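You operate a simulated robot arm through the tools that you are given. There is no shell and no other tool.

The job below is to be done with a simulated robot arm. You get a single attempt, and the scene is never put back.

## Task
Test the talkback in the headphones and set it to -20 dB ear level.
Fine: DIM on, TALK on, TALK slider to 0 dB, then the volume knob; TALK off, then DIM off.

Only the result counts: the job must be done as asked and must still hold three seconds after the hand-in. Knocking over, shifting, dropping, spilling or breaking anything else fails it.

## Robot
A 7-joint arm with a two-finger parallel gripper, fixed in place. Base frame: the origin is at the foot of the arm, x ahead of it, y to its left, z up; the work surface is at about z = 0.7. Readings come in m, rad, newtons and seconds.
Its first joint turns from -2.897 to 2.897 rad. Payload 4.4 kg.
The tool frame sits at the grasp point between the pads (the TCP): z along the fingers, y along the line on which they close. The tips reach 0.023 m beyond it. Largest opening 0.094 m; finger width 0.038, thickness 0.01; the body of the gripper, 0.054 by 0.096 m, starts 0.039 m behind the TCP.
Orientation is that of the tool frame in the base frame, as [roll, pitch, yaw] about the fixed x, y, z axes, in that order (R = Rz(yaw) Ry(pitch) Rx(roll)). With the fingers straight down and closing along the base's y, the tool's x points along the base's -x, its y along +y and its z along -z.

## Interface
- The arm moves only by the tool nudge_tool. Its argument "rows" is a list of rows, each a list of 7 numbers: the shift along the tool's x, y, z in m, then the turn, a rotation vector about the tool's x, y, z in rad, then the closure in counts, from 0 (fully open) to 255 (shut). In form: [[tx, ty, tz, wx, wy, wz, jaw], ...]. A call has 1 to 20 rows; each row is the pose to reach, as a shift and turn from the pose commanded when the call began, along the tool's axes at that moment. A row lasts 0.2 s, in which the tool goes at most 0.05 m and 0.15 rad; a call with a longer step from one row to the next is refused whole, and so is a gripper value outside its range. A pose out of reach is approached as far as the arm can. The call stops where the force on the tool passes 40 N (or 10 N more than at its start, if that is more) or the arm is blocked; 0.2 s more then pass. The fingers move at their own pace (about 0.072 m/s each) and stop on an object; they squeeze with about 45 N. The grip force told is the motor's: it shows also when the fingers shut on nothing. Time passes only in rows, and 0.2 s behind the last, so rows that repeat a pose let the fingers close. The reply holds the time, the measured pose of the TCP, the force on the tool along the base axes, the opening and the grip force, in the units named above and with some noise, with the torque about the TCP (base axes, N m) and any sound that the robot's microphone picked up.
- Cameras (640 x 400 px; columns grow to the right, rows downward): "scene" is fixed at [0.052, -0.4989, 1.5534]; the picture's right is [0.68, -0.74, 0.00], its down [-0.32, -0.29, -0.90] and it looks along [0.66, 0.61, -0.43] (base axes); focal length 317 px, centre (320, 200). "wrist" rides on the gripper at [0.086, 0.016, -0.074] in the tool frame; the picture's right is [-0.18, 0.98, 0.00], its down [-0.58, -0.11, -0.81] and it looks along [-0.79, -0.15, 0.59] (tool axes); focal length 243 px, centre (320, 200).
- grab_frame(camera): a new picture of that camera. The clock stands still meanwhile.
- measure_at(camera, pixels): for up to 12 pixels [column, row] of the newest picture of that camera ("zoom" is the newest enlarged one), the place [x, y, z] in the base frame of the surface seen there, good to about 0.002 m. The clock stands still meanwhile.
- close_up(camera, box): a new picture of the part [left, top, right, bottom] of that camera's present view, enlarged. The clock stands still meanwhile.
- finish_job(): hands the job in; it is judged then, once.

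Leave the gripper open and the arm clear of the work at the hand-in unless told otherwise.

The tools are called after "Call:" as a command line: name --pt "numbers of a row" for each row, then --argument value for the rest, lists and objects as JSON in quotes. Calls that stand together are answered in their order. nudge_tool: Moves the arm, as the interface text tells. Its arguments: {"type":"object","properties":{"rows":{"type":"array"}},"required":["rows"]} The other tools are called the same way: grab_frame (camera) takes a picture; measure_at (camera, pixels) gives the place of the surface under pixels of a picture; close_up (camera, box) takes an enlarged picture of a part of a camera's view; finish_job () hands the job in.

At the start:

```text
clock: 0.0
ee_pos: [0.6707, 0.0498, 1.2237]
ee_rot: [-3.142, 0.001, 3.141]
wrist_force: [-0.7, -0.2, -0.6]
wrist_torque: [0.02, 0.02, -0.01]
gripper_width: 0.0942
grasp_force: 0.0
```

scene: 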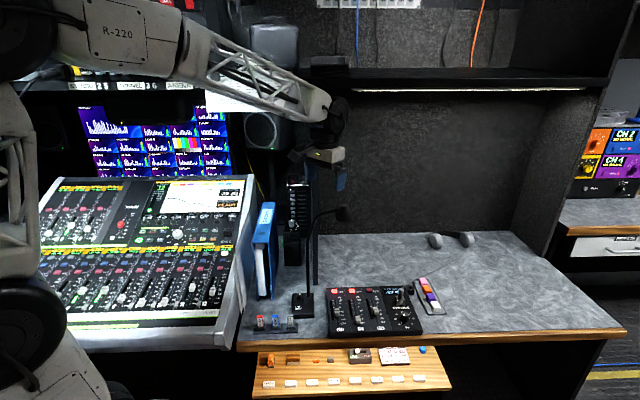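
wrist: 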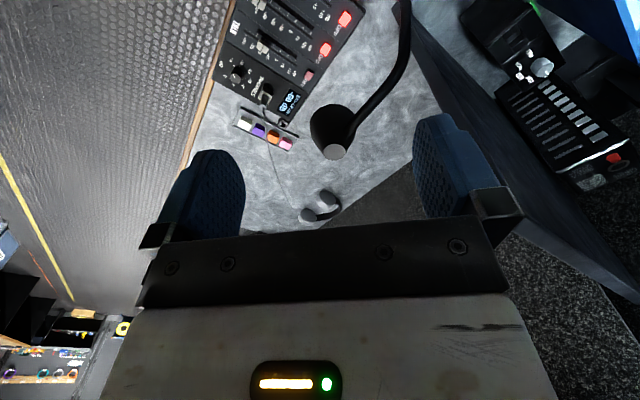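

I see a small mixer/monitor box near scene pixels (370,310), with red lit buttons, sliders, and a display. I'll enlarge that region in the scene camera, and the wrist view too.

Call:
close_up --camera "scene" --box '[310, 265, 450, 352]'

Call:
close_up --camera "wrist" --box '[190, 0, 390, 125]'

Call:
close_up --camera "scene" --box '[240, 300, 460, 400]'

```text
4.57 times, centred on (380, 308) of scene
```

zoom: 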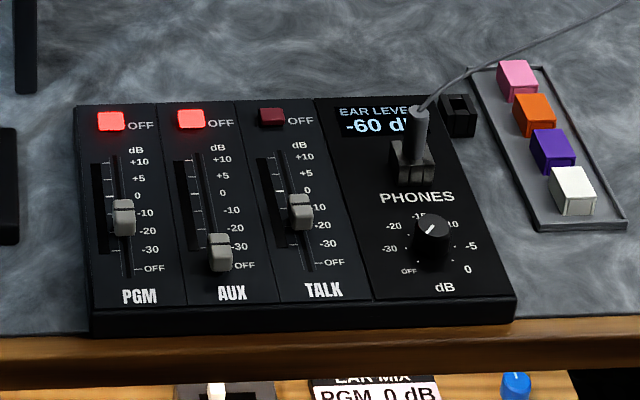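

```text
3.20 times, centred on (290, 62) of wrist
```

zoom: 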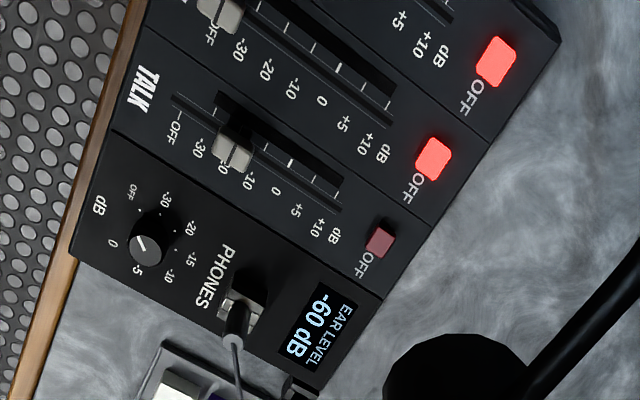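

```text
2.91 times, centred on (350, 350) of scene
```

zoom: 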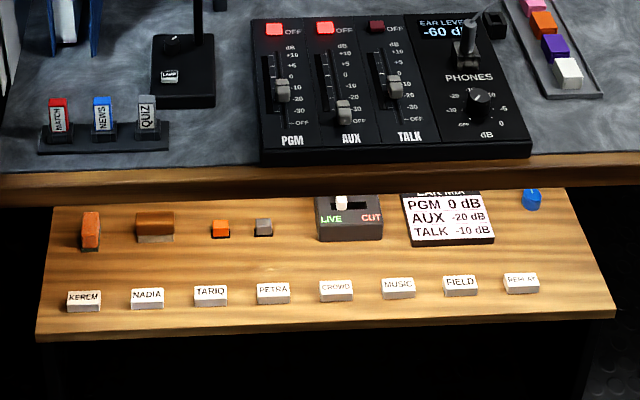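

The unit has PGM, AUX and TALK channels, each with an "OFF" button, plus a PHONES knob and an EAR LEVEL display of -60 dB. I don't see a DIM control yet, so I'll zoom into other parts: the drawer switches, the lamp base, the big console, and the device at (297,205).

Call:
close_up --camera "scene" --box '[245, 180, 365, 255]'

Call:
close_up --camera "scene" --box '[240, 270, 340, 332]'

Call:
close_up --camera "scene" --box '[40, 170, 260, 308]'

Call:
close_up --camera "wrist" --box '[440, 0, 640, 200]'

Call:
close_up --camera "scene" --box '[310, 335, 450, 400]'

Call:
close_up --camera "scene" --box '[560, 110, 640, 210]'

```text
5.33 times, centred on (305, 218) of scene
```

zoom: 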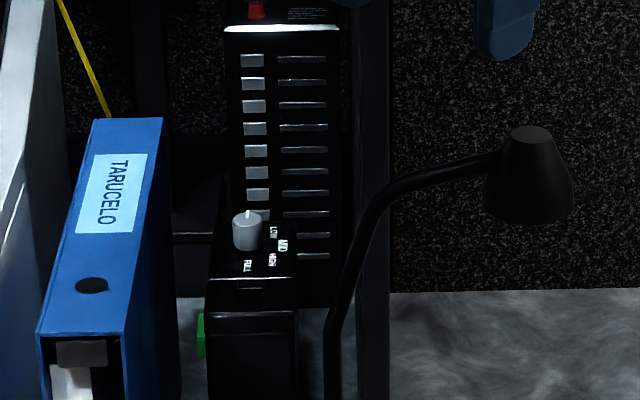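

```text
6.40 times, centred on (290, 301) of scene
```

zoom: 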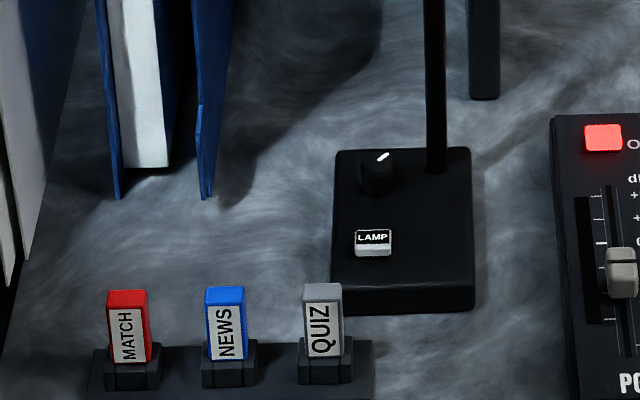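

```text
2.90 times, centred on (150, 239) of scene
```

zoom: 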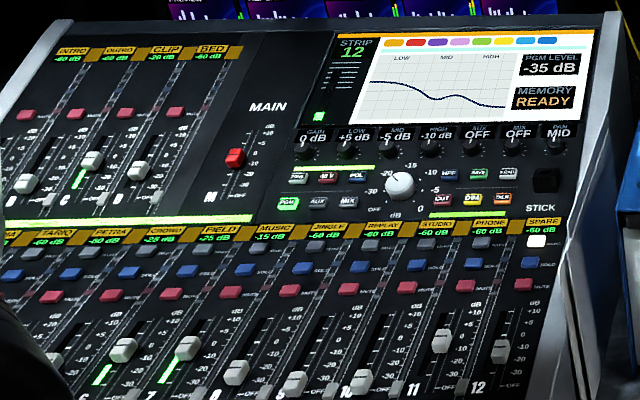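

```text
2.00 times, centred on (540, 100) of wrist
```

zoom: 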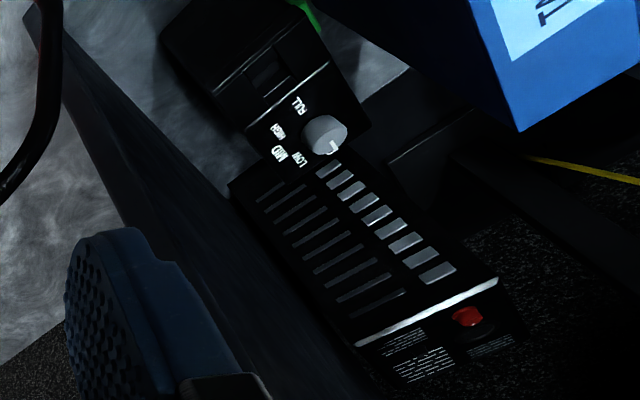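

```text
4.57 times, centred on (380, 368) of scene
```

zoom: 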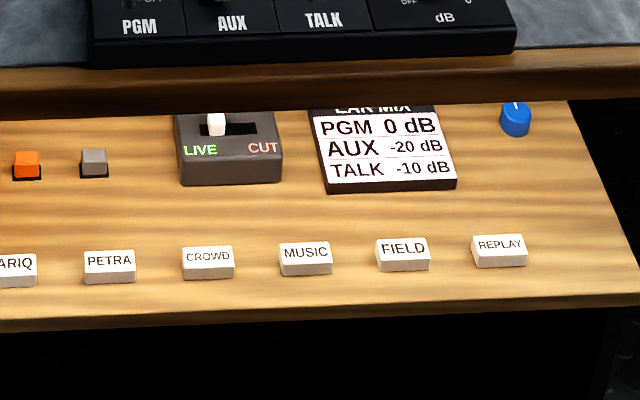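

```text
4.00 times, centred on (600, 160) of scene
```

zoom: 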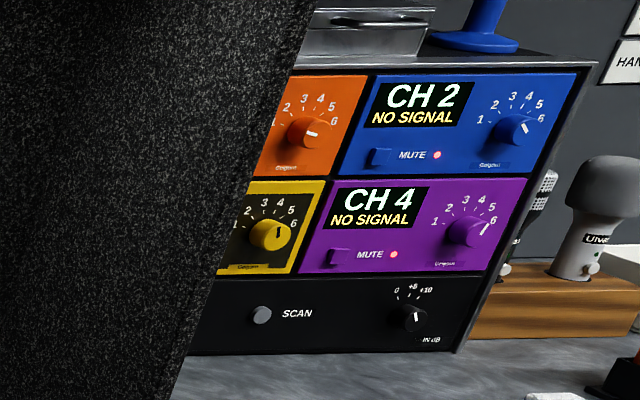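

On the big console there appear to be small CUT / DIM / TALK buttons right of the white volume knob, near scene (205,239). I'll enlarge that area more.

Call:
close_up --camera "scene" --box '[130, 210, 250, 260]'

Call:
close_up --camera "scene" --box '[180, 215, 240, 252]'

Call:
close_up --camera "scene" --box '[150, 172, 250, 234]'

Call:
close_up --camera "scene" --box '[320, 280, 420, 342]'

```text
5.33 times, centred on (190, 235) of scene
```

zoom: 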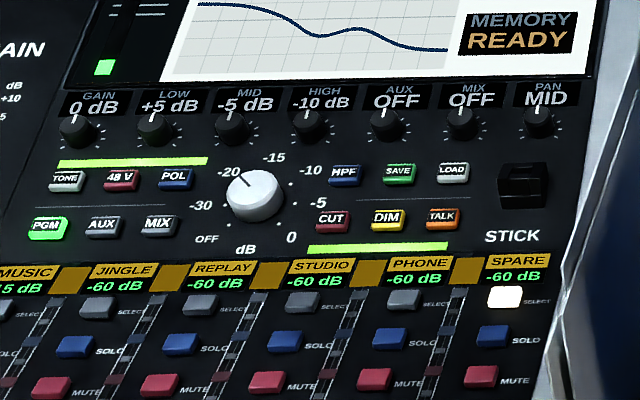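

```text
10.67 times, centred on (210, 234) of scene
```

zoom: 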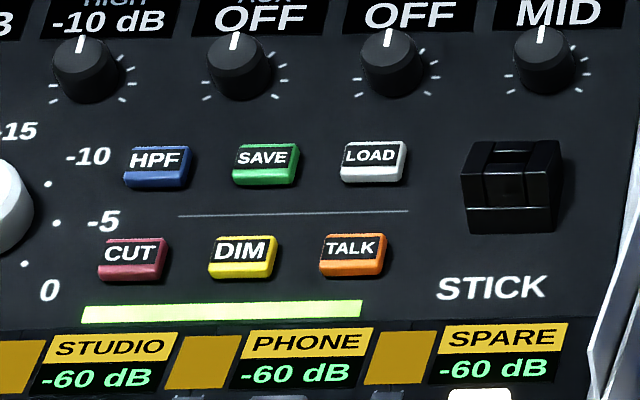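

```text
6.40 times, centred on (200, 203) of scene
```

zoom: 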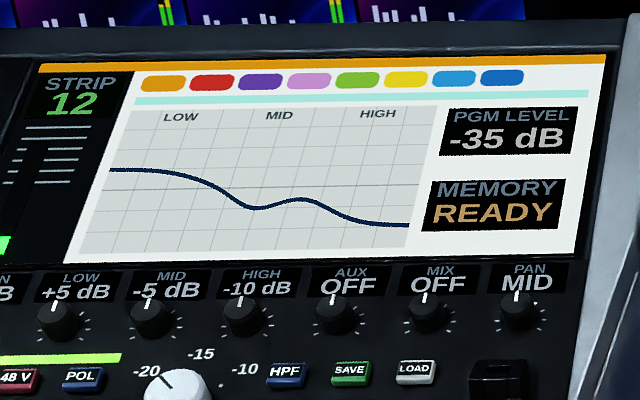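

```text
6.40 times, centred on (370, 311) of scene
```

zoom: 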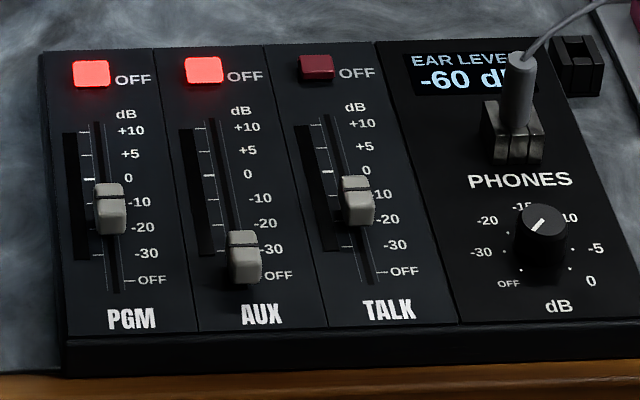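

The console has the DIM (yellow) and TALK (orange) buttons, both seemingly unlit; the headphone unit has the TALK slider and the PHONES knob. I'll measure their positions from the last enlarged picture of the console and then the headphone unit.

Call:
close_up --camera "scene" --box '[180, 215, 240, 252]'

Call:
measure_at --camera "zoom" --pixels '[[240, 250], [350, 248], [130, 252], [265, 158], [372, 156], [300, 218], [213, 280], [272, 278], [510, 155], [325, 275], [500, 260], [90, 40]]'

Call:
close_up --camera "scene" --box '[320, 280, 420, 342]'

Call:
measure_at --camera "zoom" --pixels '[[356, 185], [358, 212], [540, 222], [510, 60], [510, 135], [316, 62], [110, 195], [345, 170], [375, 271], [350, 123], [325, 174], [590, 280]]'

```text
10.67 times, centred on (210, 234) of scene
```

zoom: 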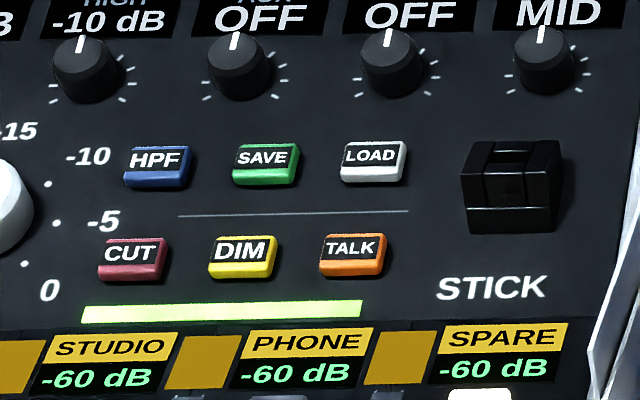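

```text
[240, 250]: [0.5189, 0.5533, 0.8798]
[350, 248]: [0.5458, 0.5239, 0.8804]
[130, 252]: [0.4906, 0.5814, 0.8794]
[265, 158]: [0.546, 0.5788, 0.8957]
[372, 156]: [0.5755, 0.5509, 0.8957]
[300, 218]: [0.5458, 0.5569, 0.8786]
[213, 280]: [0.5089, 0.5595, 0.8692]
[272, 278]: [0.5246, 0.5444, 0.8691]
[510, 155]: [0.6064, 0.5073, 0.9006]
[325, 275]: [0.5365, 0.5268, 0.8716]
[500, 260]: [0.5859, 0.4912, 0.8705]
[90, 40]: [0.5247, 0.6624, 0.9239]
```

```text
6.40 times, centred on (370, 311) of scene
```

zoom: 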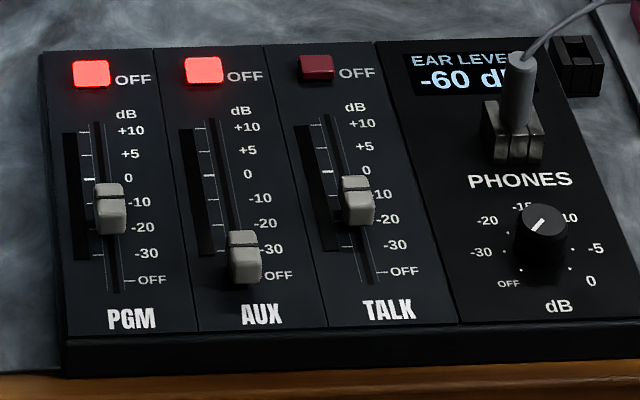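

```text
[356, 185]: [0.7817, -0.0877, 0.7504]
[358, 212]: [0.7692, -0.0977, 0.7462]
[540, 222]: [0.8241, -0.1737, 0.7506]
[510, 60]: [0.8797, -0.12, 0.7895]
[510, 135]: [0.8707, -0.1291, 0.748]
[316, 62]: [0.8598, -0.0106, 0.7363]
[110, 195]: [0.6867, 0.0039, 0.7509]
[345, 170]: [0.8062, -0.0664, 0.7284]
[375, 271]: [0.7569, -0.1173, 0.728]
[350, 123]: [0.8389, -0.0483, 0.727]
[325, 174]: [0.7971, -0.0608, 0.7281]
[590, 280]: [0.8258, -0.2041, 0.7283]
```

The scene gives me positions: DIM about (0.519,0.553,0.880), TALK button about (0.546,0.524,0.880), TALK slider about (0.78,-0.09,0.75), PHONES knob about (0.824,-0.174,0.75). Next I'll measure obstacles (lamp head, binder, monitor, console edge) and more panel points for the tilt.

Call:
grab_frame --camera "scene"

Call:
measure_at --camera "scene" --pixels '[[345, 213], [312, 240], [265, 205], [258, 240], [292, 215], [220, 170], [150, 170], [250, 180], [222, 340], [240, 260], [160, 205], [330, 160]]'

Call:
close_up --camera "scene" --box '[130, 210, 250, 260]'

Call:
measure_at --camera "zoom" --pixels '[[60, 110], [570, 95], [20, 220], [470, 230], [480, 180], [190, 200], [540, 245], [100, 190], [300, 50], [15, 300], [540, 300], [270, 120]]'

```text
taken
```

scene: 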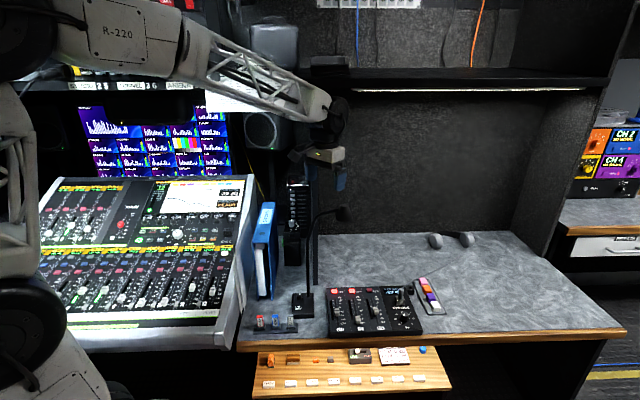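

```text
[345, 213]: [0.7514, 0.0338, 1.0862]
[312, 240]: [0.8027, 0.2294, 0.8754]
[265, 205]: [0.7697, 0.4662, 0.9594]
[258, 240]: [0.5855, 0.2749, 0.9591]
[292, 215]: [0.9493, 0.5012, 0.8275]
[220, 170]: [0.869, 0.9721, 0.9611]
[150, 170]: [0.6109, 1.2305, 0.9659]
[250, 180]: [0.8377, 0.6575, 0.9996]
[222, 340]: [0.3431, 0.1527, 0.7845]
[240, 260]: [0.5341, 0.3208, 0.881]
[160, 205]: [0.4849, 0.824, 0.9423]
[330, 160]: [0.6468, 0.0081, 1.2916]
```

```text
5.33 times, centred on (190, 235) of scene
```

zoom: 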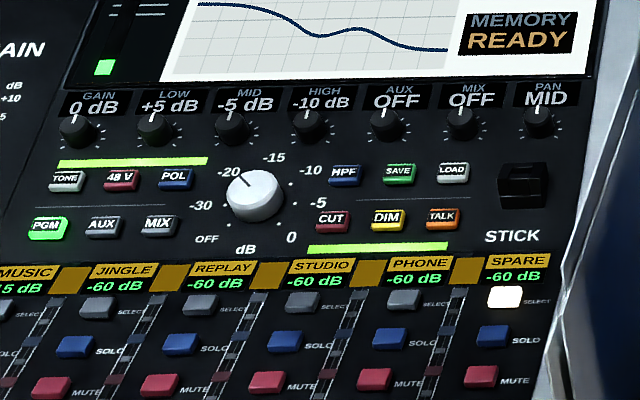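

```text
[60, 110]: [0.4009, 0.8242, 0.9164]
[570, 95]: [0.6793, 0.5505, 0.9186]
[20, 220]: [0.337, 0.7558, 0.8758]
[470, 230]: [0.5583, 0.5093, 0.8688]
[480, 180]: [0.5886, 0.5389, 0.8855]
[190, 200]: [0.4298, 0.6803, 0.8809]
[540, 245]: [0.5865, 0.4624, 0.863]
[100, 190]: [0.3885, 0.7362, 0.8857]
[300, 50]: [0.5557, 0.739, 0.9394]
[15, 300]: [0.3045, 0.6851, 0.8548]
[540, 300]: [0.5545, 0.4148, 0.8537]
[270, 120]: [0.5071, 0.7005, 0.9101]
```

The console panel slopes about 23° with normal about (-0.28,-0.28,0.92). Obstacles (lamp head top 1.09, binder top 0.96, console back 1.0) lie below my travel height. I'll close the fingers and travel to about (0.45,0.48,1.15), turning 45° so the tool lines up with the console.

Call:
nudge_tool --pt "0.0184 0.0358 0.0061 0 0 -0.0654 255" --pt "0.0368 0.0717 0.0123 0 0 -0.1308 255" --pt "0.0552 0.1075 0.0184 0 0 -0.1963 255" --pt "0.0736 0.1434 0.0246 0 0 -0.2617 255" --pt "0.092 0.1792 0.0307 0 0 -0.3271 255" --pt "0.1104 0.2151 0.0368 0 0 -0.3925 255" --pt "0.1287 0.2509 0.043 0 0 -0.458 255" --pt "0.1471 0.2868 0.0491 0 0 -0.5234 255" --pt "0.1655 0.3226 0.0553 0 0 -0.5888 255" --pt "0.1839 0.3585 0.0614 0 0 -0.6542 255" --pt "0.2023 0.3943 0.0676 0 0 -0.7196 255" --pt "0.2207 0.4302 0.0737 0 0 -0.785 255" --pt "0.2207 0.4302 0.0737 0 0 -0.785 255"

Call:
grab_frame --camera "wrist"

Call:
grab_frame --camera "scene"

```text
clock: 2.8
ee_pos: [0.4487, 0.48, 1.1524]
ee_rot: [3.14, -0.001, -2.355]
wrist_force: [-1.1, 0.7, -0.5]
wrist_torque: [-0.01, -0.01, -0.02]
gripper_width: 0.0002
grasp_force: 42.6
```

```text
taken
```

wrist: 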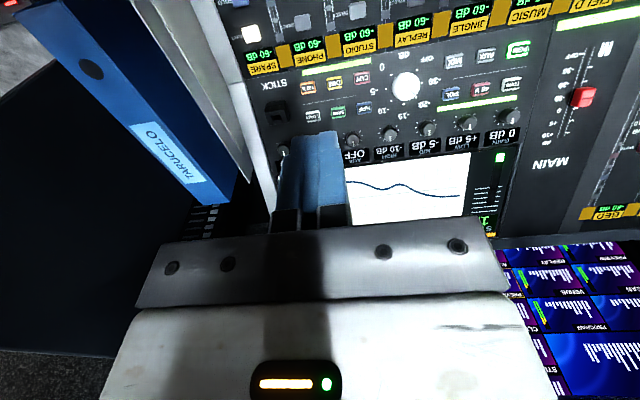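

```text
taken
```

scene: 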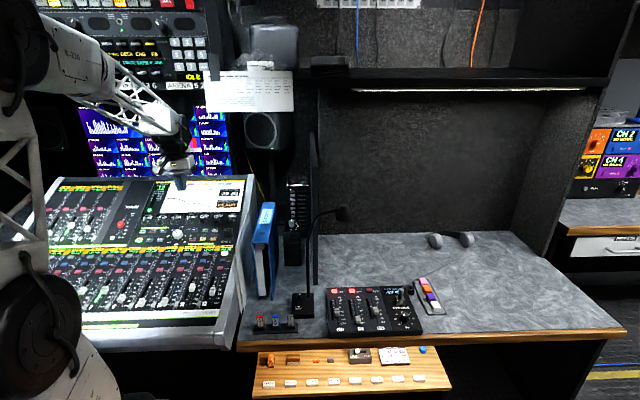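

Arrived at (0.449,0.480,1.152) with fingers closed. A paper on the wall at scene (250,90) is now visible; I'll read it, plus check the console buttons from the wrist view.

Call:
close_up --camera "scene" --box '[200, 60, 300, 122]'

Call:
close_up --camera "wrist" --box '[250, 20, 450, 145]'

Call:
measure_at --camera "zoom" --pixels '[[182, 215], [270, 200], [362, 185], [285, 290], [300, 200], [90, 300], [240, 160], [500, 210]]'

```text
6.40 times, centred on (250, 91) of scene
```

zoom: 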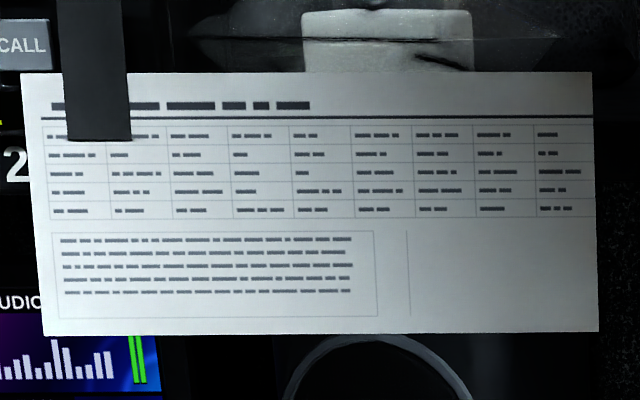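

```text
3.20 times, centred on (350, 82) of wrist
```

zoom: 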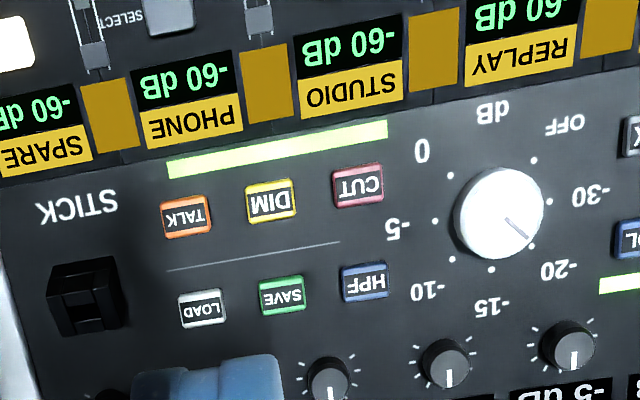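

```text
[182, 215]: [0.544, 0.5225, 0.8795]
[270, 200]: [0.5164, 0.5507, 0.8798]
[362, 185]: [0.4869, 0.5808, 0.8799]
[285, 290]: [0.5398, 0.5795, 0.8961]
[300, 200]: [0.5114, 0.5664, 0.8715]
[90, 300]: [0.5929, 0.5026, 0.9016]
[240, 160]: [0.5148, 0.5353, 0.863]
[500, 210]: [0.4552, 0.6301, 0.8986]
```

The paper is only decoration. From the wrist zoom, DIM is at about (0.517,0.552,0.880) and TALK about (0.545,0.523,0.880). Now I tilt the tool 0.407 rad to be square to the panel and descend to 60 mm above DIM.

Call:
nudge_tool --pt "-0.0131 0.0007 0.0388 0 -0.0814 0 255" --pt "-0.0262 0.0014 0.0775 0 -0.1628 0 255" --pt "-0.0393 0.0021 0.1163 0 -0.2442 0 255" --pt "-0.0524 0.0028 0.155 0 -0.3256 0 255" --pt "-0.0655 0.0035 0.1938 0 -0.407 0 255" --pt "-0.0655 0.0035 0.1938 0 -0.407 0 255" --pt "-0.0655 0.0035 0.1938 0 -0.407 0 255"

Call:
grab_frame --camera "wrist"

Call:
close_up --camera "scene" --box '[150, 200, 250, 262]'

```text
clock: 4.4
ee_pos: [0.4908, 0.5289, 0.9557]
ee_rot: [-3.141, 0.407, -2.356]
wrist_force: [-0.2, 0.3, -0.1]
wrist_torque: [0.03, 0.01, -0.01]
gripper_width: 0.0
grasp_force: 41.8
```

```text
taken
```

wrist: 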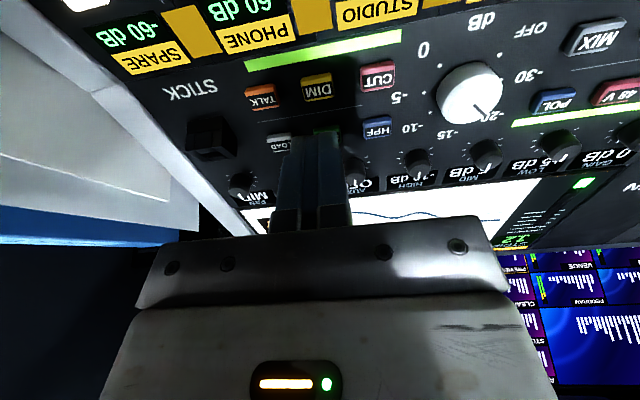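

```text
6.40 times, centred on (200, 231) of scene
```

zoom: 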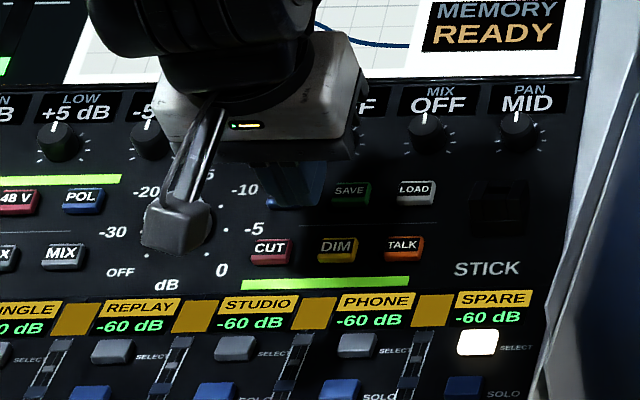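

The tool is at (0.491,0.529,0.956), square to the panel; the wrist picture shows DIM at (317,87) and the fingertips around (315,140). I'll measure DIM and the fingertips to check lateral alignment.

Call:
close_up --camera "wrist" --box '[240, 50, 400, 150]'

Call:
measure_at --camera "zoom" --pixels '[[308, 148], [248, 160], [370, 135], [290, 160], [325, 140], [86, 190], [552, 106], [260, 340], [310, 330], [360, 340]]'

Call:
close_up --camera "scene" --box '[180, 215, 220, 245]'

Call:
measure_at --camera "zoom" --pixels '[[359, 385], [230, 250], [300, 250], [340, 220], [250, 280], [310, 275]]'

```text
4.00 times, centred on (320, 100) of wrist
```

zoom: 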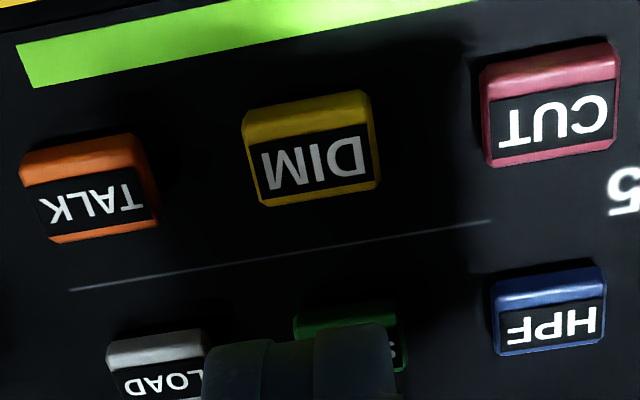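

```text
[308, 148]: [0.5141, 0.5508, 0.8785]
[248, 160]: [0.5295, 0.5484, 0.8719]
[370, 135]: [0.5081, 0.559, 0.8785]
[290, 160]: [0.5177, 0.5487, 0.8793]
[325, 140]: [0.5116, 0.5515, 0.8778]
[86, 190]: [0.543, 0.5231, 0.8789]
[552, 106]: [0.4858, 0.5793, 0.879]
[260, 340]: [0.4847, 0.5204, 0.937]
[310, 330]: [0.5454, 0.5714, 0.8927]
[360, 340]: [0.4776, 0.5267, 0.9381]
```

```text
13.33 times, centred on (200, 230) of scene
```

zoom: 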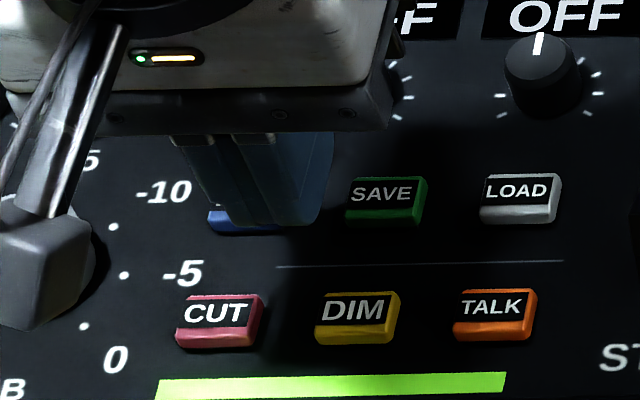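

```text
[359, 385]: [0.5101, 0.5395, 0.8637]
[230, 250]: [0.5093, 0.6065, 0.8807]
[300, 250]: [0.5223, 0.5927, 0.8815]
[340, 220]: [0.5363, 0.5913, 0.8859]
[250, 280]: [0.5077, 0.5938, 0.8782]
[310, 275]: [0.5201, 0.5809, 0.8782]
```

The fingers sit about 3–4 mm left of DIM (along the row), so I'll shift -0.003 along tool y and go down along the tool axis, slowly at the end, to press DIM.

Call:
nudge_tool --pt "0 -0.002 0.025 0 0 0 255" --pt "0 -0.0035 0.048 0 0 0 255" --pt "0 -0.0035 0.055 0 0 0 255" --pt "0 -0.0035 0.058 0 0 0 255" --pt "0 -0.0035 0.06 0 0 0 255" --pt "0 -0.0035 0.062 0 0 0 255"

Call:
grab_frame --camera "wrist"

Call:
close_up --camera "scene" --box '[180, 215, 240, 252]'

```text
clock: 5.8
ee_pos: [0.5141, 0.5435, 0.8995]
ee_rot: [3.141, 0.406, -2.356]
wrist_force: [0.4, -0.7, 0.6]
wrist_torque: [-0.02, -0.01, 0.01]
gripper_width: 0.0
grasp_force: 42.3
```

```text
taken
```

wrist: 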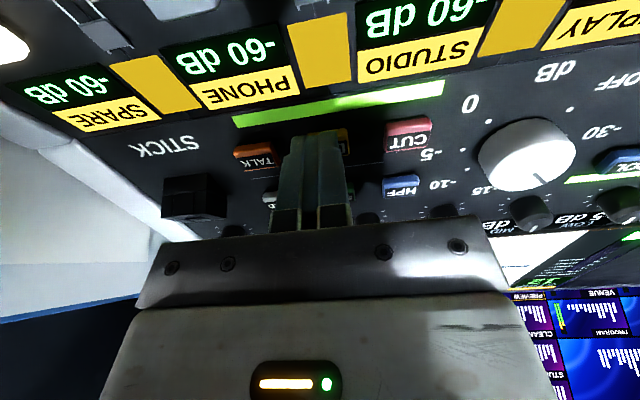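

```text
10.67 times, centred on (210, 234) of scene
```

zoom: 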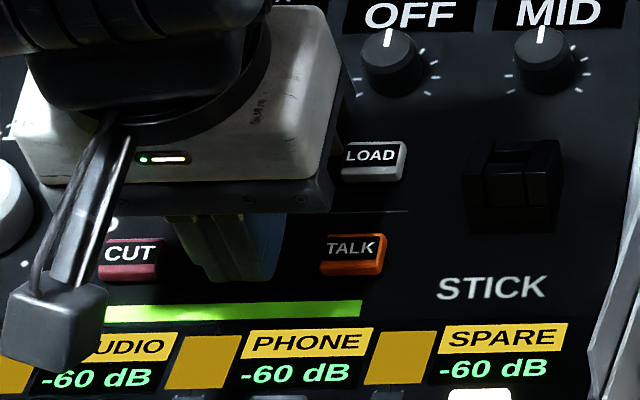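

No force yet; the tips are right about the button face level. I'll continue along the tool axis in 1.5 mm steps.

Call:
nudge_tool --pt "0 -0.001 0.0015 0 0 0 255" --pt "0 -0.001 0.003 0 0 0 255" --pt "0 -0.001 0.0045 0 0 0 255"

Call:
close_up --camera "scene" --box '[180, 215, 240, 252]'

Call:
close_up --camera "wrist" --box '[220, 80, 440, 218]'

```text
clock: 6.6
ee_pos: [0.5154, 0.5418, 0.8968]
ee_rot: [-3.141, 0.408, -2.356]
wrist_force: [1.8, -3.6, 8.7]
wrist_torque: [-0.04, -0.04, 0.01]
gripper_width: 0.0001
grasp_force: 42.1
heard: click
```

```text
10.67 times, centred on (210, 234) of scene
```

zoom: 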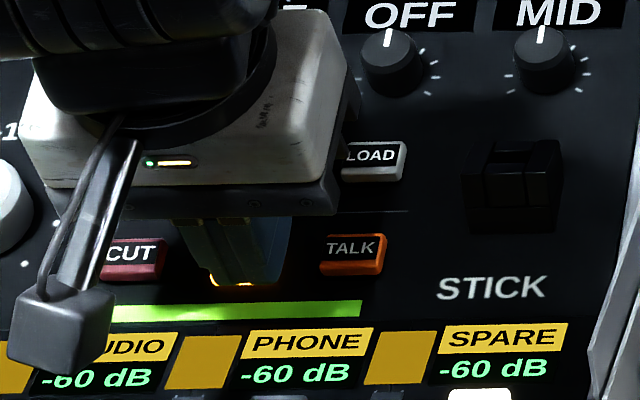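

```text
2.90 times, centred on (330, 149) of wrist
```

zoom: 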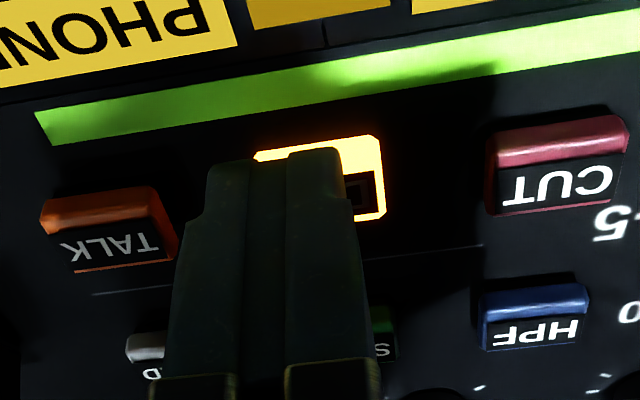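

A click was heard and DIM is lit yellow. The measured pose shows I'm about 6 mm toward TALK, so my shift was unneeded; I'll trust the measured pose. Now I retract 35 mm along the tool axis and look.

Call:
nudge_tool --pt "0 0 -0.008 0 0 0 255" --pt "0 0 -0.035 0 0 0 255" --pt "0 -0.017 -0.035 0 0 0 255" --pt "0 -0.034 -0.035 0 0 0 255" --pt "0 -0.034 -0.035 0 0 0 255"

Call:
close_up --camera "wrist" --box '[220, 50, 440, 188]'

Call:
close_up --camera "scene" --box '[180, 215, 240, 252]'

```text
clock: 7.8
ee_pos: [0.5298, 0.5103, 0.9273]
ee_rot: [-3.141, 0.406, -2.355]
wrist_force: [0.7, -0.8, 0.5]
wrist_torque: [-0.01, -0.01, 0.01]
gripper_width: 0.0
grasp_force: 42.6
```

```text
2.90 times, centred on (330, 119) of wrist
```

zoom: 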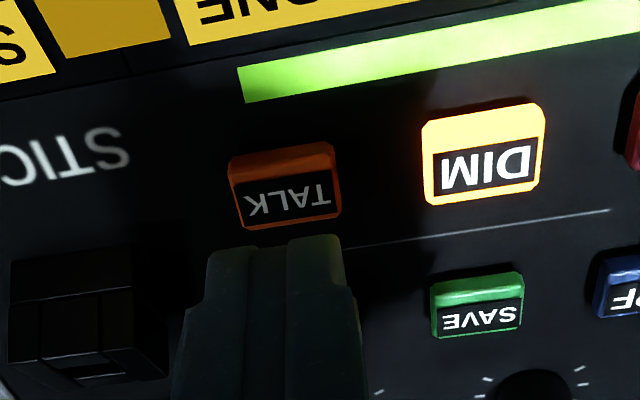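

```text
10.67 times, centred on (210, 234) of scene
```

zoom: 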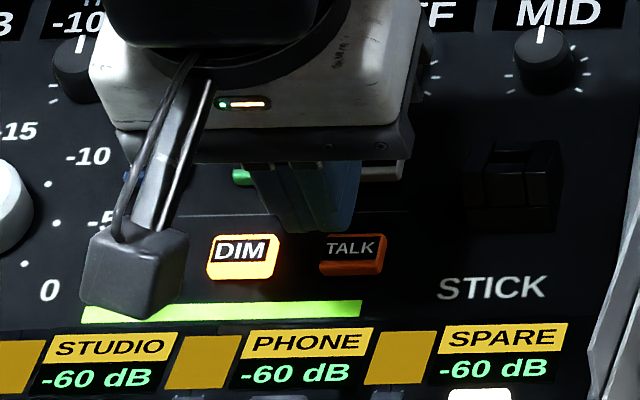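

DIM stays lit. The tool is now above TALK (tool u-coordinate matches within 2 mm). I'll press TALK the same way, to the depth that clicked before (~34 mm down), then hold briefly.

Call:
nudge_tool --pt "0 -0.001 0.02 0 0 0 255" --pt "0 -0.001 0.027 0 0 0 255" --pt "0 -0.001 0.03 0 0 0 255" --pt "0 -0.001 0.0315 0 0 0 255" --pt "0 -0.001 0.033 0 0 0 255" --pt "0 -0.001 0.034 0 0 0 255"

Call:
close_up --camera "wrist" --box '[220, 80, 440, 218]'

Call:
close_up --camera "scene" --box '[320, 280, 420, 342]'

```text
clock: 9.2
ee_pos: [0.5398, 0.5198, 0.8969]
ee_rot: [-3.142, 0.407, -2.356]
wrist_force: [-16.9, -8.1, 19.9]
wrist_torque: [-0.05, 0.27, 0.04]
gripper_width: 0.0002
grasp_force: 42.6
heard: click
```

```text
2.90 times, centred on (330, 149) of wrist
```

zoom: 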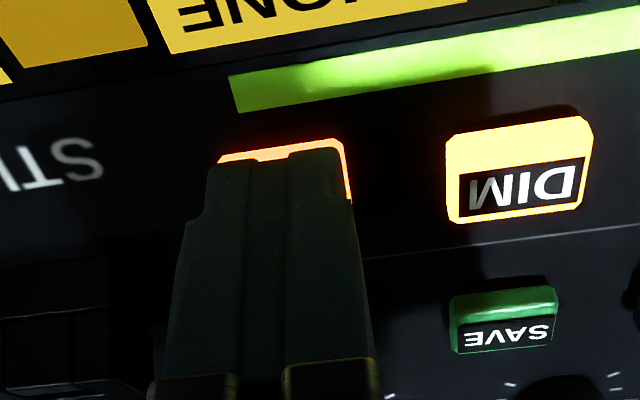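

```text
6.40 times, centred on (370, 311) of scene
```

zoom: 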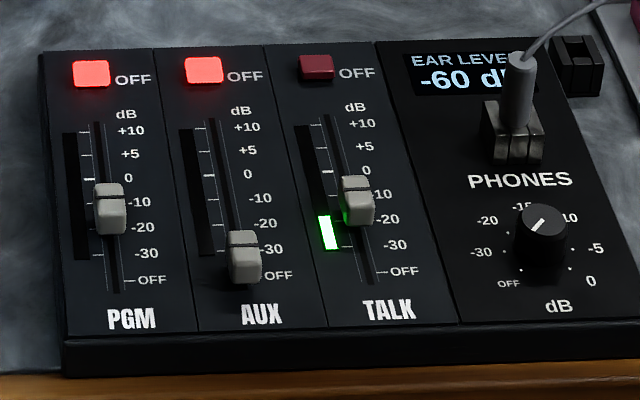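

Click heard, TALK lit, and the TALK meter on the headphone unit now shows signal. I'll retract along the tool axis and check both lights.

Call:
nudge_tool --pt "0 0 -0.005 0 0 0 255" --pt "0 0 -0.02 0 0 0 255" --pt "0 0 -0.06 0 0 0 255" --pt "0 0 -0.1 0 0 0 255" --pt "0 0 -0.1 0 0 0 255"

Call:
close_up --camera "wrist" --box '[220, 20, 440, 158]'

Call:
close_up --camera "scene" --box '[320, 280, 420, 342]'

Call:
close_up --camera "scene" --box '[130, 205, 250, 280]'

```text
clock: 10.4
ee_pos: [0.511, 0.4894, 0.9877]
ee_rot: [3.141, 0.406, -2.356]
wrist_force: [0.0, 0.0, 0.2]
wrist_torque: [-0.02, 0.0, 0.02]
gripper_width: 0.0
grasp_force: 42.5
```

```text
2.90 times, centred on (330, 89) of wrist
```

zoom: 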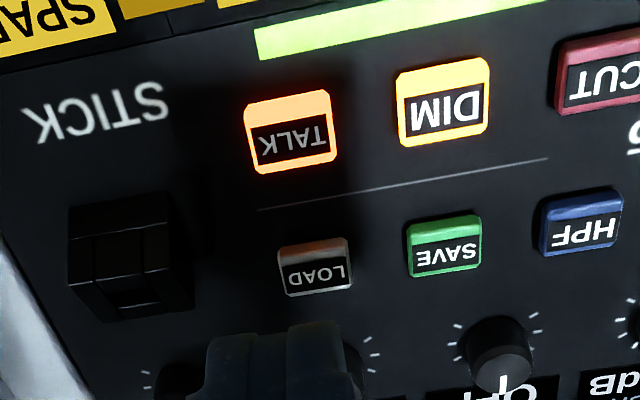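

```text
6.40 times, centred on (370, 311) of scene
```

zoom: 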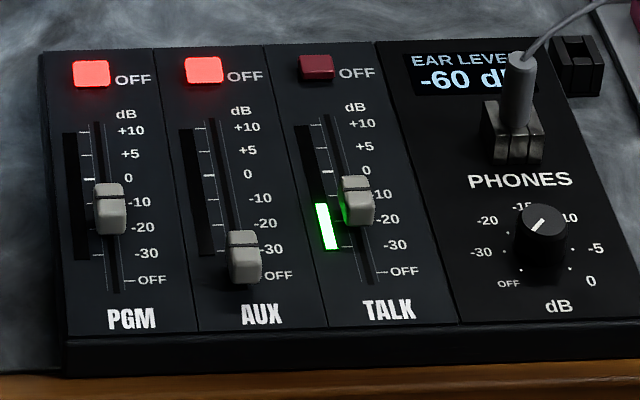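

```text
5.33 times, centred on (190, 242) of scene
```

zoom: 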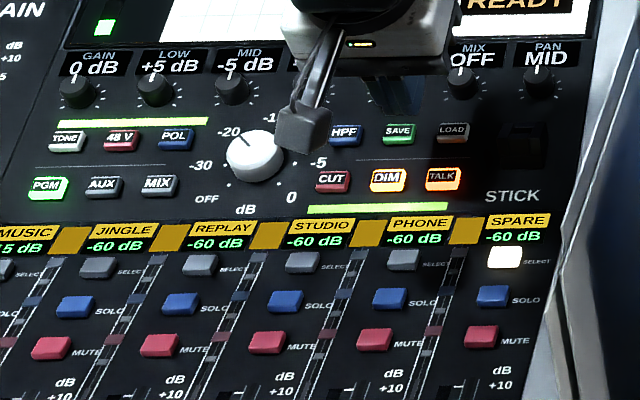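

Both DIM and TALK are lit. Now I go to the headphone unit: first raise and remove the tilt, then travel high (z≈1.2) past the lamp, opening the fingers to about 40 mm.

Call:
nudge_tool --pt "-0.0166 0 -0.0386 0 0.0814 0 255" --pt "-0.0333 0 -0.0771 0 0.1628 0 255" --pt "-0.0499 0 -0.1157 0 0.2442 0 255" --pt "-0.0666 0 -0.1542 0 0.3256 0 255" --pt "-0.0832 0 -0.1928 0 0.407 0 255" --pt "-0.0832 0 -0.1928 0 0.407 0 255"

Call:
nudge_tool --pt "0.0174 -0.0409 0 0 0 0 146" --pt "0.0349 -0.0818 0 0 0 0 146" --pt "0.0523 -0.1227 0 0 0 0 146" --pt "0.0698 -0.1637 0 0 0 0 146" --pt "0.0872 -0.2046 0 0 0 0 146" --pt "0.1046 -0.2455 0 0 0 0 146" --pt "0.1221 -0.2864 0 0 0 0 146" --pt "0.1395 -0.3273 0 0 0 0 146" --pt "0.157 -0.3682 0 0 0 0 146" --pt "0.1744 -0.4091 0.005 0 0 0 146" --pt "0.1918 -0.45 0.01 0 0 0 146" --pt "0.2093 -0.491 0.02 0 0 0 146" --pt "0.2267 -0.5319 0.03 0 0 0 146" --pt "0.2442 -0.5728 0.04 0 0 0 146" --pt "0.2616 -0.6137 0.05 0 0 0 146" --pt "0.2616 -0.6137 0.05 0 0 0 146"

Call:
grab_frame --camera "scene"

Call:
grab_frame --camera "wrist"

```text
clock: 11.8
ee_pos: [0.511, 0.4899, 1.2001]
ee_rot: [3.141, -0.001, -2.357]
wrist_force: [0.5, 0.2, -0.2]
wrist_torque: [0.0, 0.01, 0.0]
gripper_width: 0.0001
grasp_force: 43.0
```

```text
clock: 15.2
ee_pos: [0.7618, -0.1291, 1.1491]
ee_rot: [3.142, 0.0, -2.356]
wrist_force: [0.2, 1.1, 0.4]
wrist_torque: [-0.02, 0.0, 0.0]
gripper_width: 0.0402
grasp_force: 0.1
```

```text
taken
```

scene: 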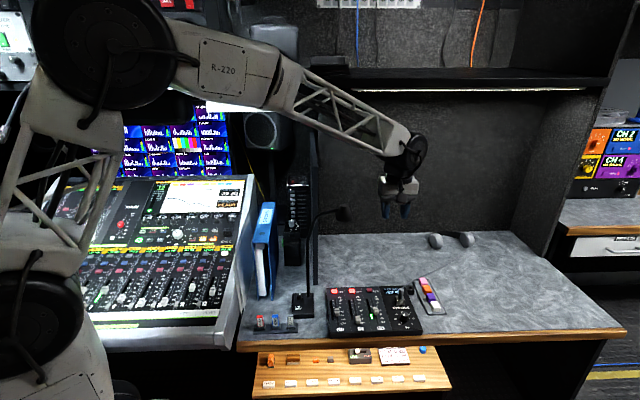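

```text
taken
```

wrist: 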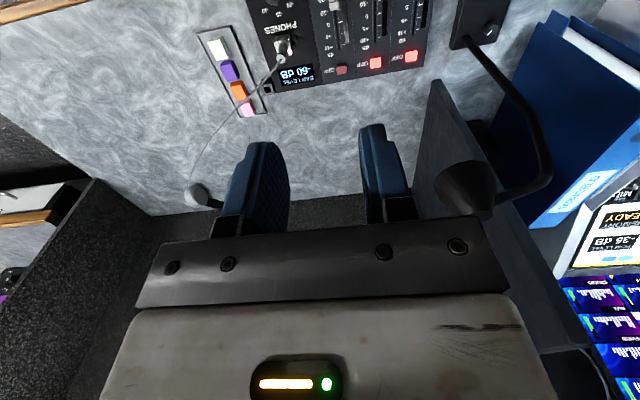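

I'm above the headphone unit at (0.762,-0.129,1.149), fingers 40 mm apart. Before descending I need to check how close the wrist and forearm would pass to the lamp head (scene ~(344,213)). I'll measure arm wrist points and the lamp.

Call:
close_up --camera "scene" --box '[300, 110, 460, 210]'

Call:
measure_at --camera "zoom" --pixels '[[340, 150], [420, 170], [480, 110], [430, 90], [500, 150], [370, 110], [300, 80], [330, 180], [420, 240], [360, 300], [420, 310], [440, 280]]'

Call:
close_up --camera "scene" --box '[300, 195, 380, 245]'

Call:
measure_at --camera "zoom" --pixels '[[355, 105], [355, 145], [390, 150], [300, 125], [250, 110], [180, 130], [345, 175], [395, 165], [140, 180], [115, 260]]'

```text
4.00 times, centred on (380, 160) of scene
```

zoom: 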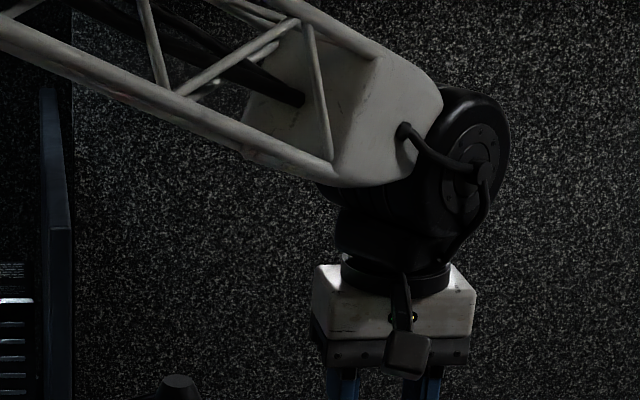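

```text
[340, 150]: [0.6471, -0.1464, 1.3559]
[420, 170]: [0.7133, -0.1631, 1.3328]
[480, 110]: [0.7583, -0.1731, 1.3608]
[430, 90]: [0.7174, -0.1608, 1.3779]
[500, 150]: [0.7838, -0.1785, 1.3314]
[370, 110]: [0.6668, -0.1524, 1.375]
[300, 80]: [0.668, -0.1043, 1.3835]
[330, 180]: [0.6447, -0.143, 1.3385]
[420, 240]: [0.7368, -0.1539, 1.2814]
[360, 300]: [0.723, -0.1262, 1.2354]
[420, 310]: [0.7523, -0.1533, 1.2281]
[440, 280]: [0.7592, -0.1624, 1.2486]
```

```text
8.00 times, centred on (340, 220) of scene
```

zoom: 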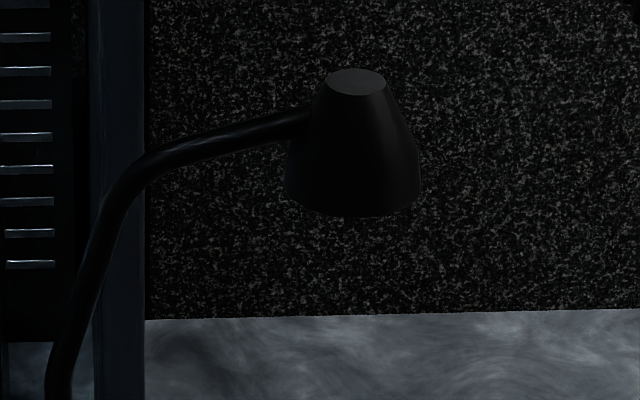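

```text
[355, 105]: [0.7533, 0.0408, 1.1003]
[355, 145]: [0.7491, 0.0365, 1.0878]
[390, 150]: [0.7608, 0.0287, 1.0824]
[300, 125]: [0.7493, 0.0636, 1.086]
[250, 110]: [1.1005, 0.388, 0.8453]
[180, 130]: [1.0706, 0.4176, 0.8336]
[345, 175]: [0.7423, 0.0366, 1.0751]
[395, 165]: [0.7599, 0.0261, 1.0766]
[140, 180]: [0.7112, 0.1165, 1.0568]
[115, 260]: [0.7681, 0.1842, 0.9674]
```

The lamp head's (about (0.764,0.052), z 1.05–1.11) sideways distance from the arm plane will be over 0.11 m versus about 0.05 m arm half-width, so descending is safe. I'll go to a viewing pose near (0.68,-0.19,0.95) to look closely at the unit.

Call:
nudge_tool --pt "0.0165 0.0024 0.0333 0 0 0 146" --pt "0.033 0.0047 0.0667 0 0 0 146" --pt "0.0495 0.0071 0.1 0 0 0 146" --pt "0.066 0.0094 0.1333 0 0 0 146" --pt "0.0825 0.0118 0.1667 0 0 0 146" --pt "0.099 0.0141 0.2 0 0 0 146" --pt "0.099 0.0141 0.2 0 0 0 146"

Call:
grab_frame --camera "wrist"

Call:
grab_frame --camera "scene"

```text
clock: 16.8
ee_pos: [0.6815, -0.1844, 0.9459]
ee_rot: [3.141, 0.001, -2.357]
wrist_force: [-0.2, -0.6, -0.1]
wrist_torque: [0.01, 0.0, 0.01]
gripper_width: 0.0403
grasp_force: 0.0
```

```text
taken
```

wrist: 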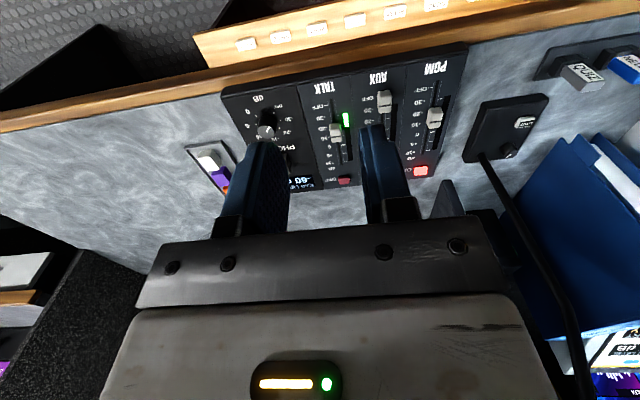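

```text
taken
```

scene: 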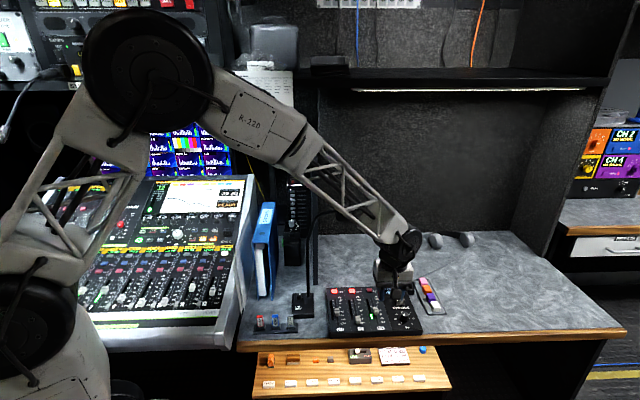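

The unit is visible in the wrist picture at about (220–465, 45–195), upside down. I'll enlarge it and measure slider and knob details.

Call:
close_up --camera "wrist" --box '[220, 50, 400, 162]'

Call:
measure_at --camera "zoom" --pixels '[[165, 295], [150, 300], [405, 290], [395, 270], [415, 330], [430, 345], [460, 360], [375, 190], [590, 170], [130, 170], [440, 240], [420, 240]]'

```text
3.56 times, centred on (310, 106) of wrist
```

zoom: 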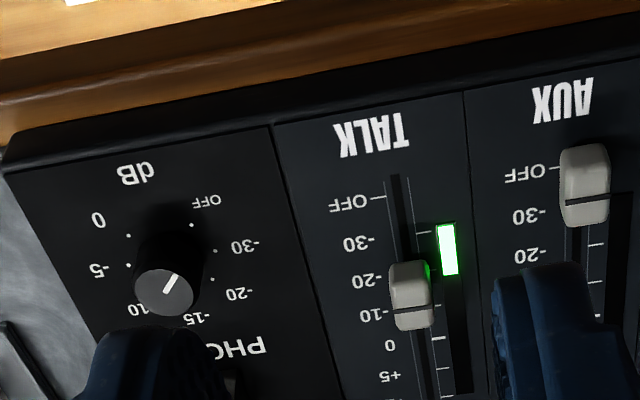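

```text
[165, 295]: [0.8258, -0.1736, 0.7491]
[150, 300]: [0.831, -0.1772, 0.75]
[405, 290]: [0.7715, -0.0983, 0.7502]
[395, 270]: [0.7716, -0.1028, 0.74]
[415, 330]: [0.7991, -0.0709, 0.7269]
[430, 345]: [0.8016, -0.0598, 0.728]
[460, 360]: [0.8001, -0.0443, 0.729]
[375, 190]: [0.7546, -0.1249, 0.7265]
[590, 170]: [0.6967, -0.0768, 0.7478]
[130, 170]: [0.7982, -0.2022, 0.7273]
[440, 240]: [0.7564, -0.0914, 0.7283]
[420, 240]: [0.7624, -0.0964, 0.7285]
```

The PHONES knob pointer is currently toward OFF (so -60 dB makes sense), and the TALK slider sits near -12 dB. I'll take sharper zooms of the TALK channel and knob from the scene camera to get the slot line, the 0 dB tick and the cap's index line.

Call:
close_up --camera "scene" --box '[360, 290, 400, 332]'

Call:
measure_at --camera "zoom" --pixels '[[140, 100], [165, 170], [185, 260], [250, 350], [225, 150], [240, 240], [220, 200], [290, 330], [160, 210], [180, 210], [150, 210], [230, 290]]'

Call:
close_up --camera "scene" --box '[385, 285, 425, 335]'

```text
9.52 times, centred on (380, 311) of scene
```

zoom: 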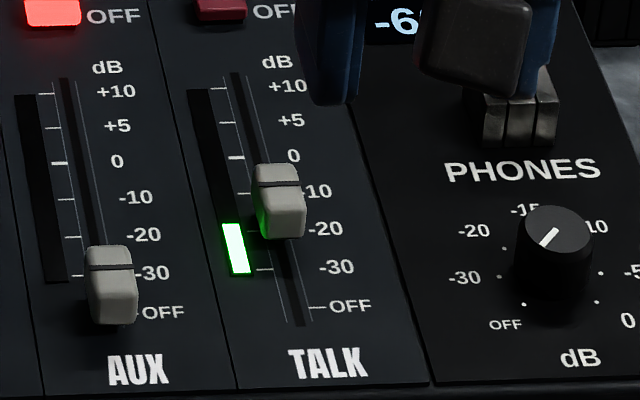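

```text
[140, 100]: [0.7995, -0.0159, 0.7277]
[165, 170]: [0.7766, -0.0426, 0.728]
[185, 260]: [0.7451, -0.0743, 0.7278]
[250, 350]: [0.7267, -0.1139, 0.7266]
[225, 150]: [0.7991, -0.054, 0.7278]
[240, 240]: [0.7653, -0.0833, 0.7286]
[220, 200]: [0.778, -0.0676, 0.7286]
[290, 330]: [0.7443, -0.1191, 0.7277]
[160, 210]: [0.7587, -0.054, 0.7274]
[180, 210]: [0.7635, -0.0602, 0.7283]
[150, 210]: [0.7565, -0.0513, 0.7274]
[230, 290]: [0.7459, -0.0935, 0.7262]
```

```text
8.00 times, centred on (405, 310) of scene
```

zoom: 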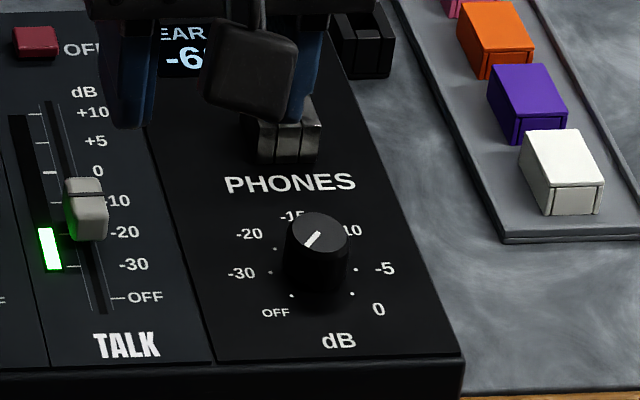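

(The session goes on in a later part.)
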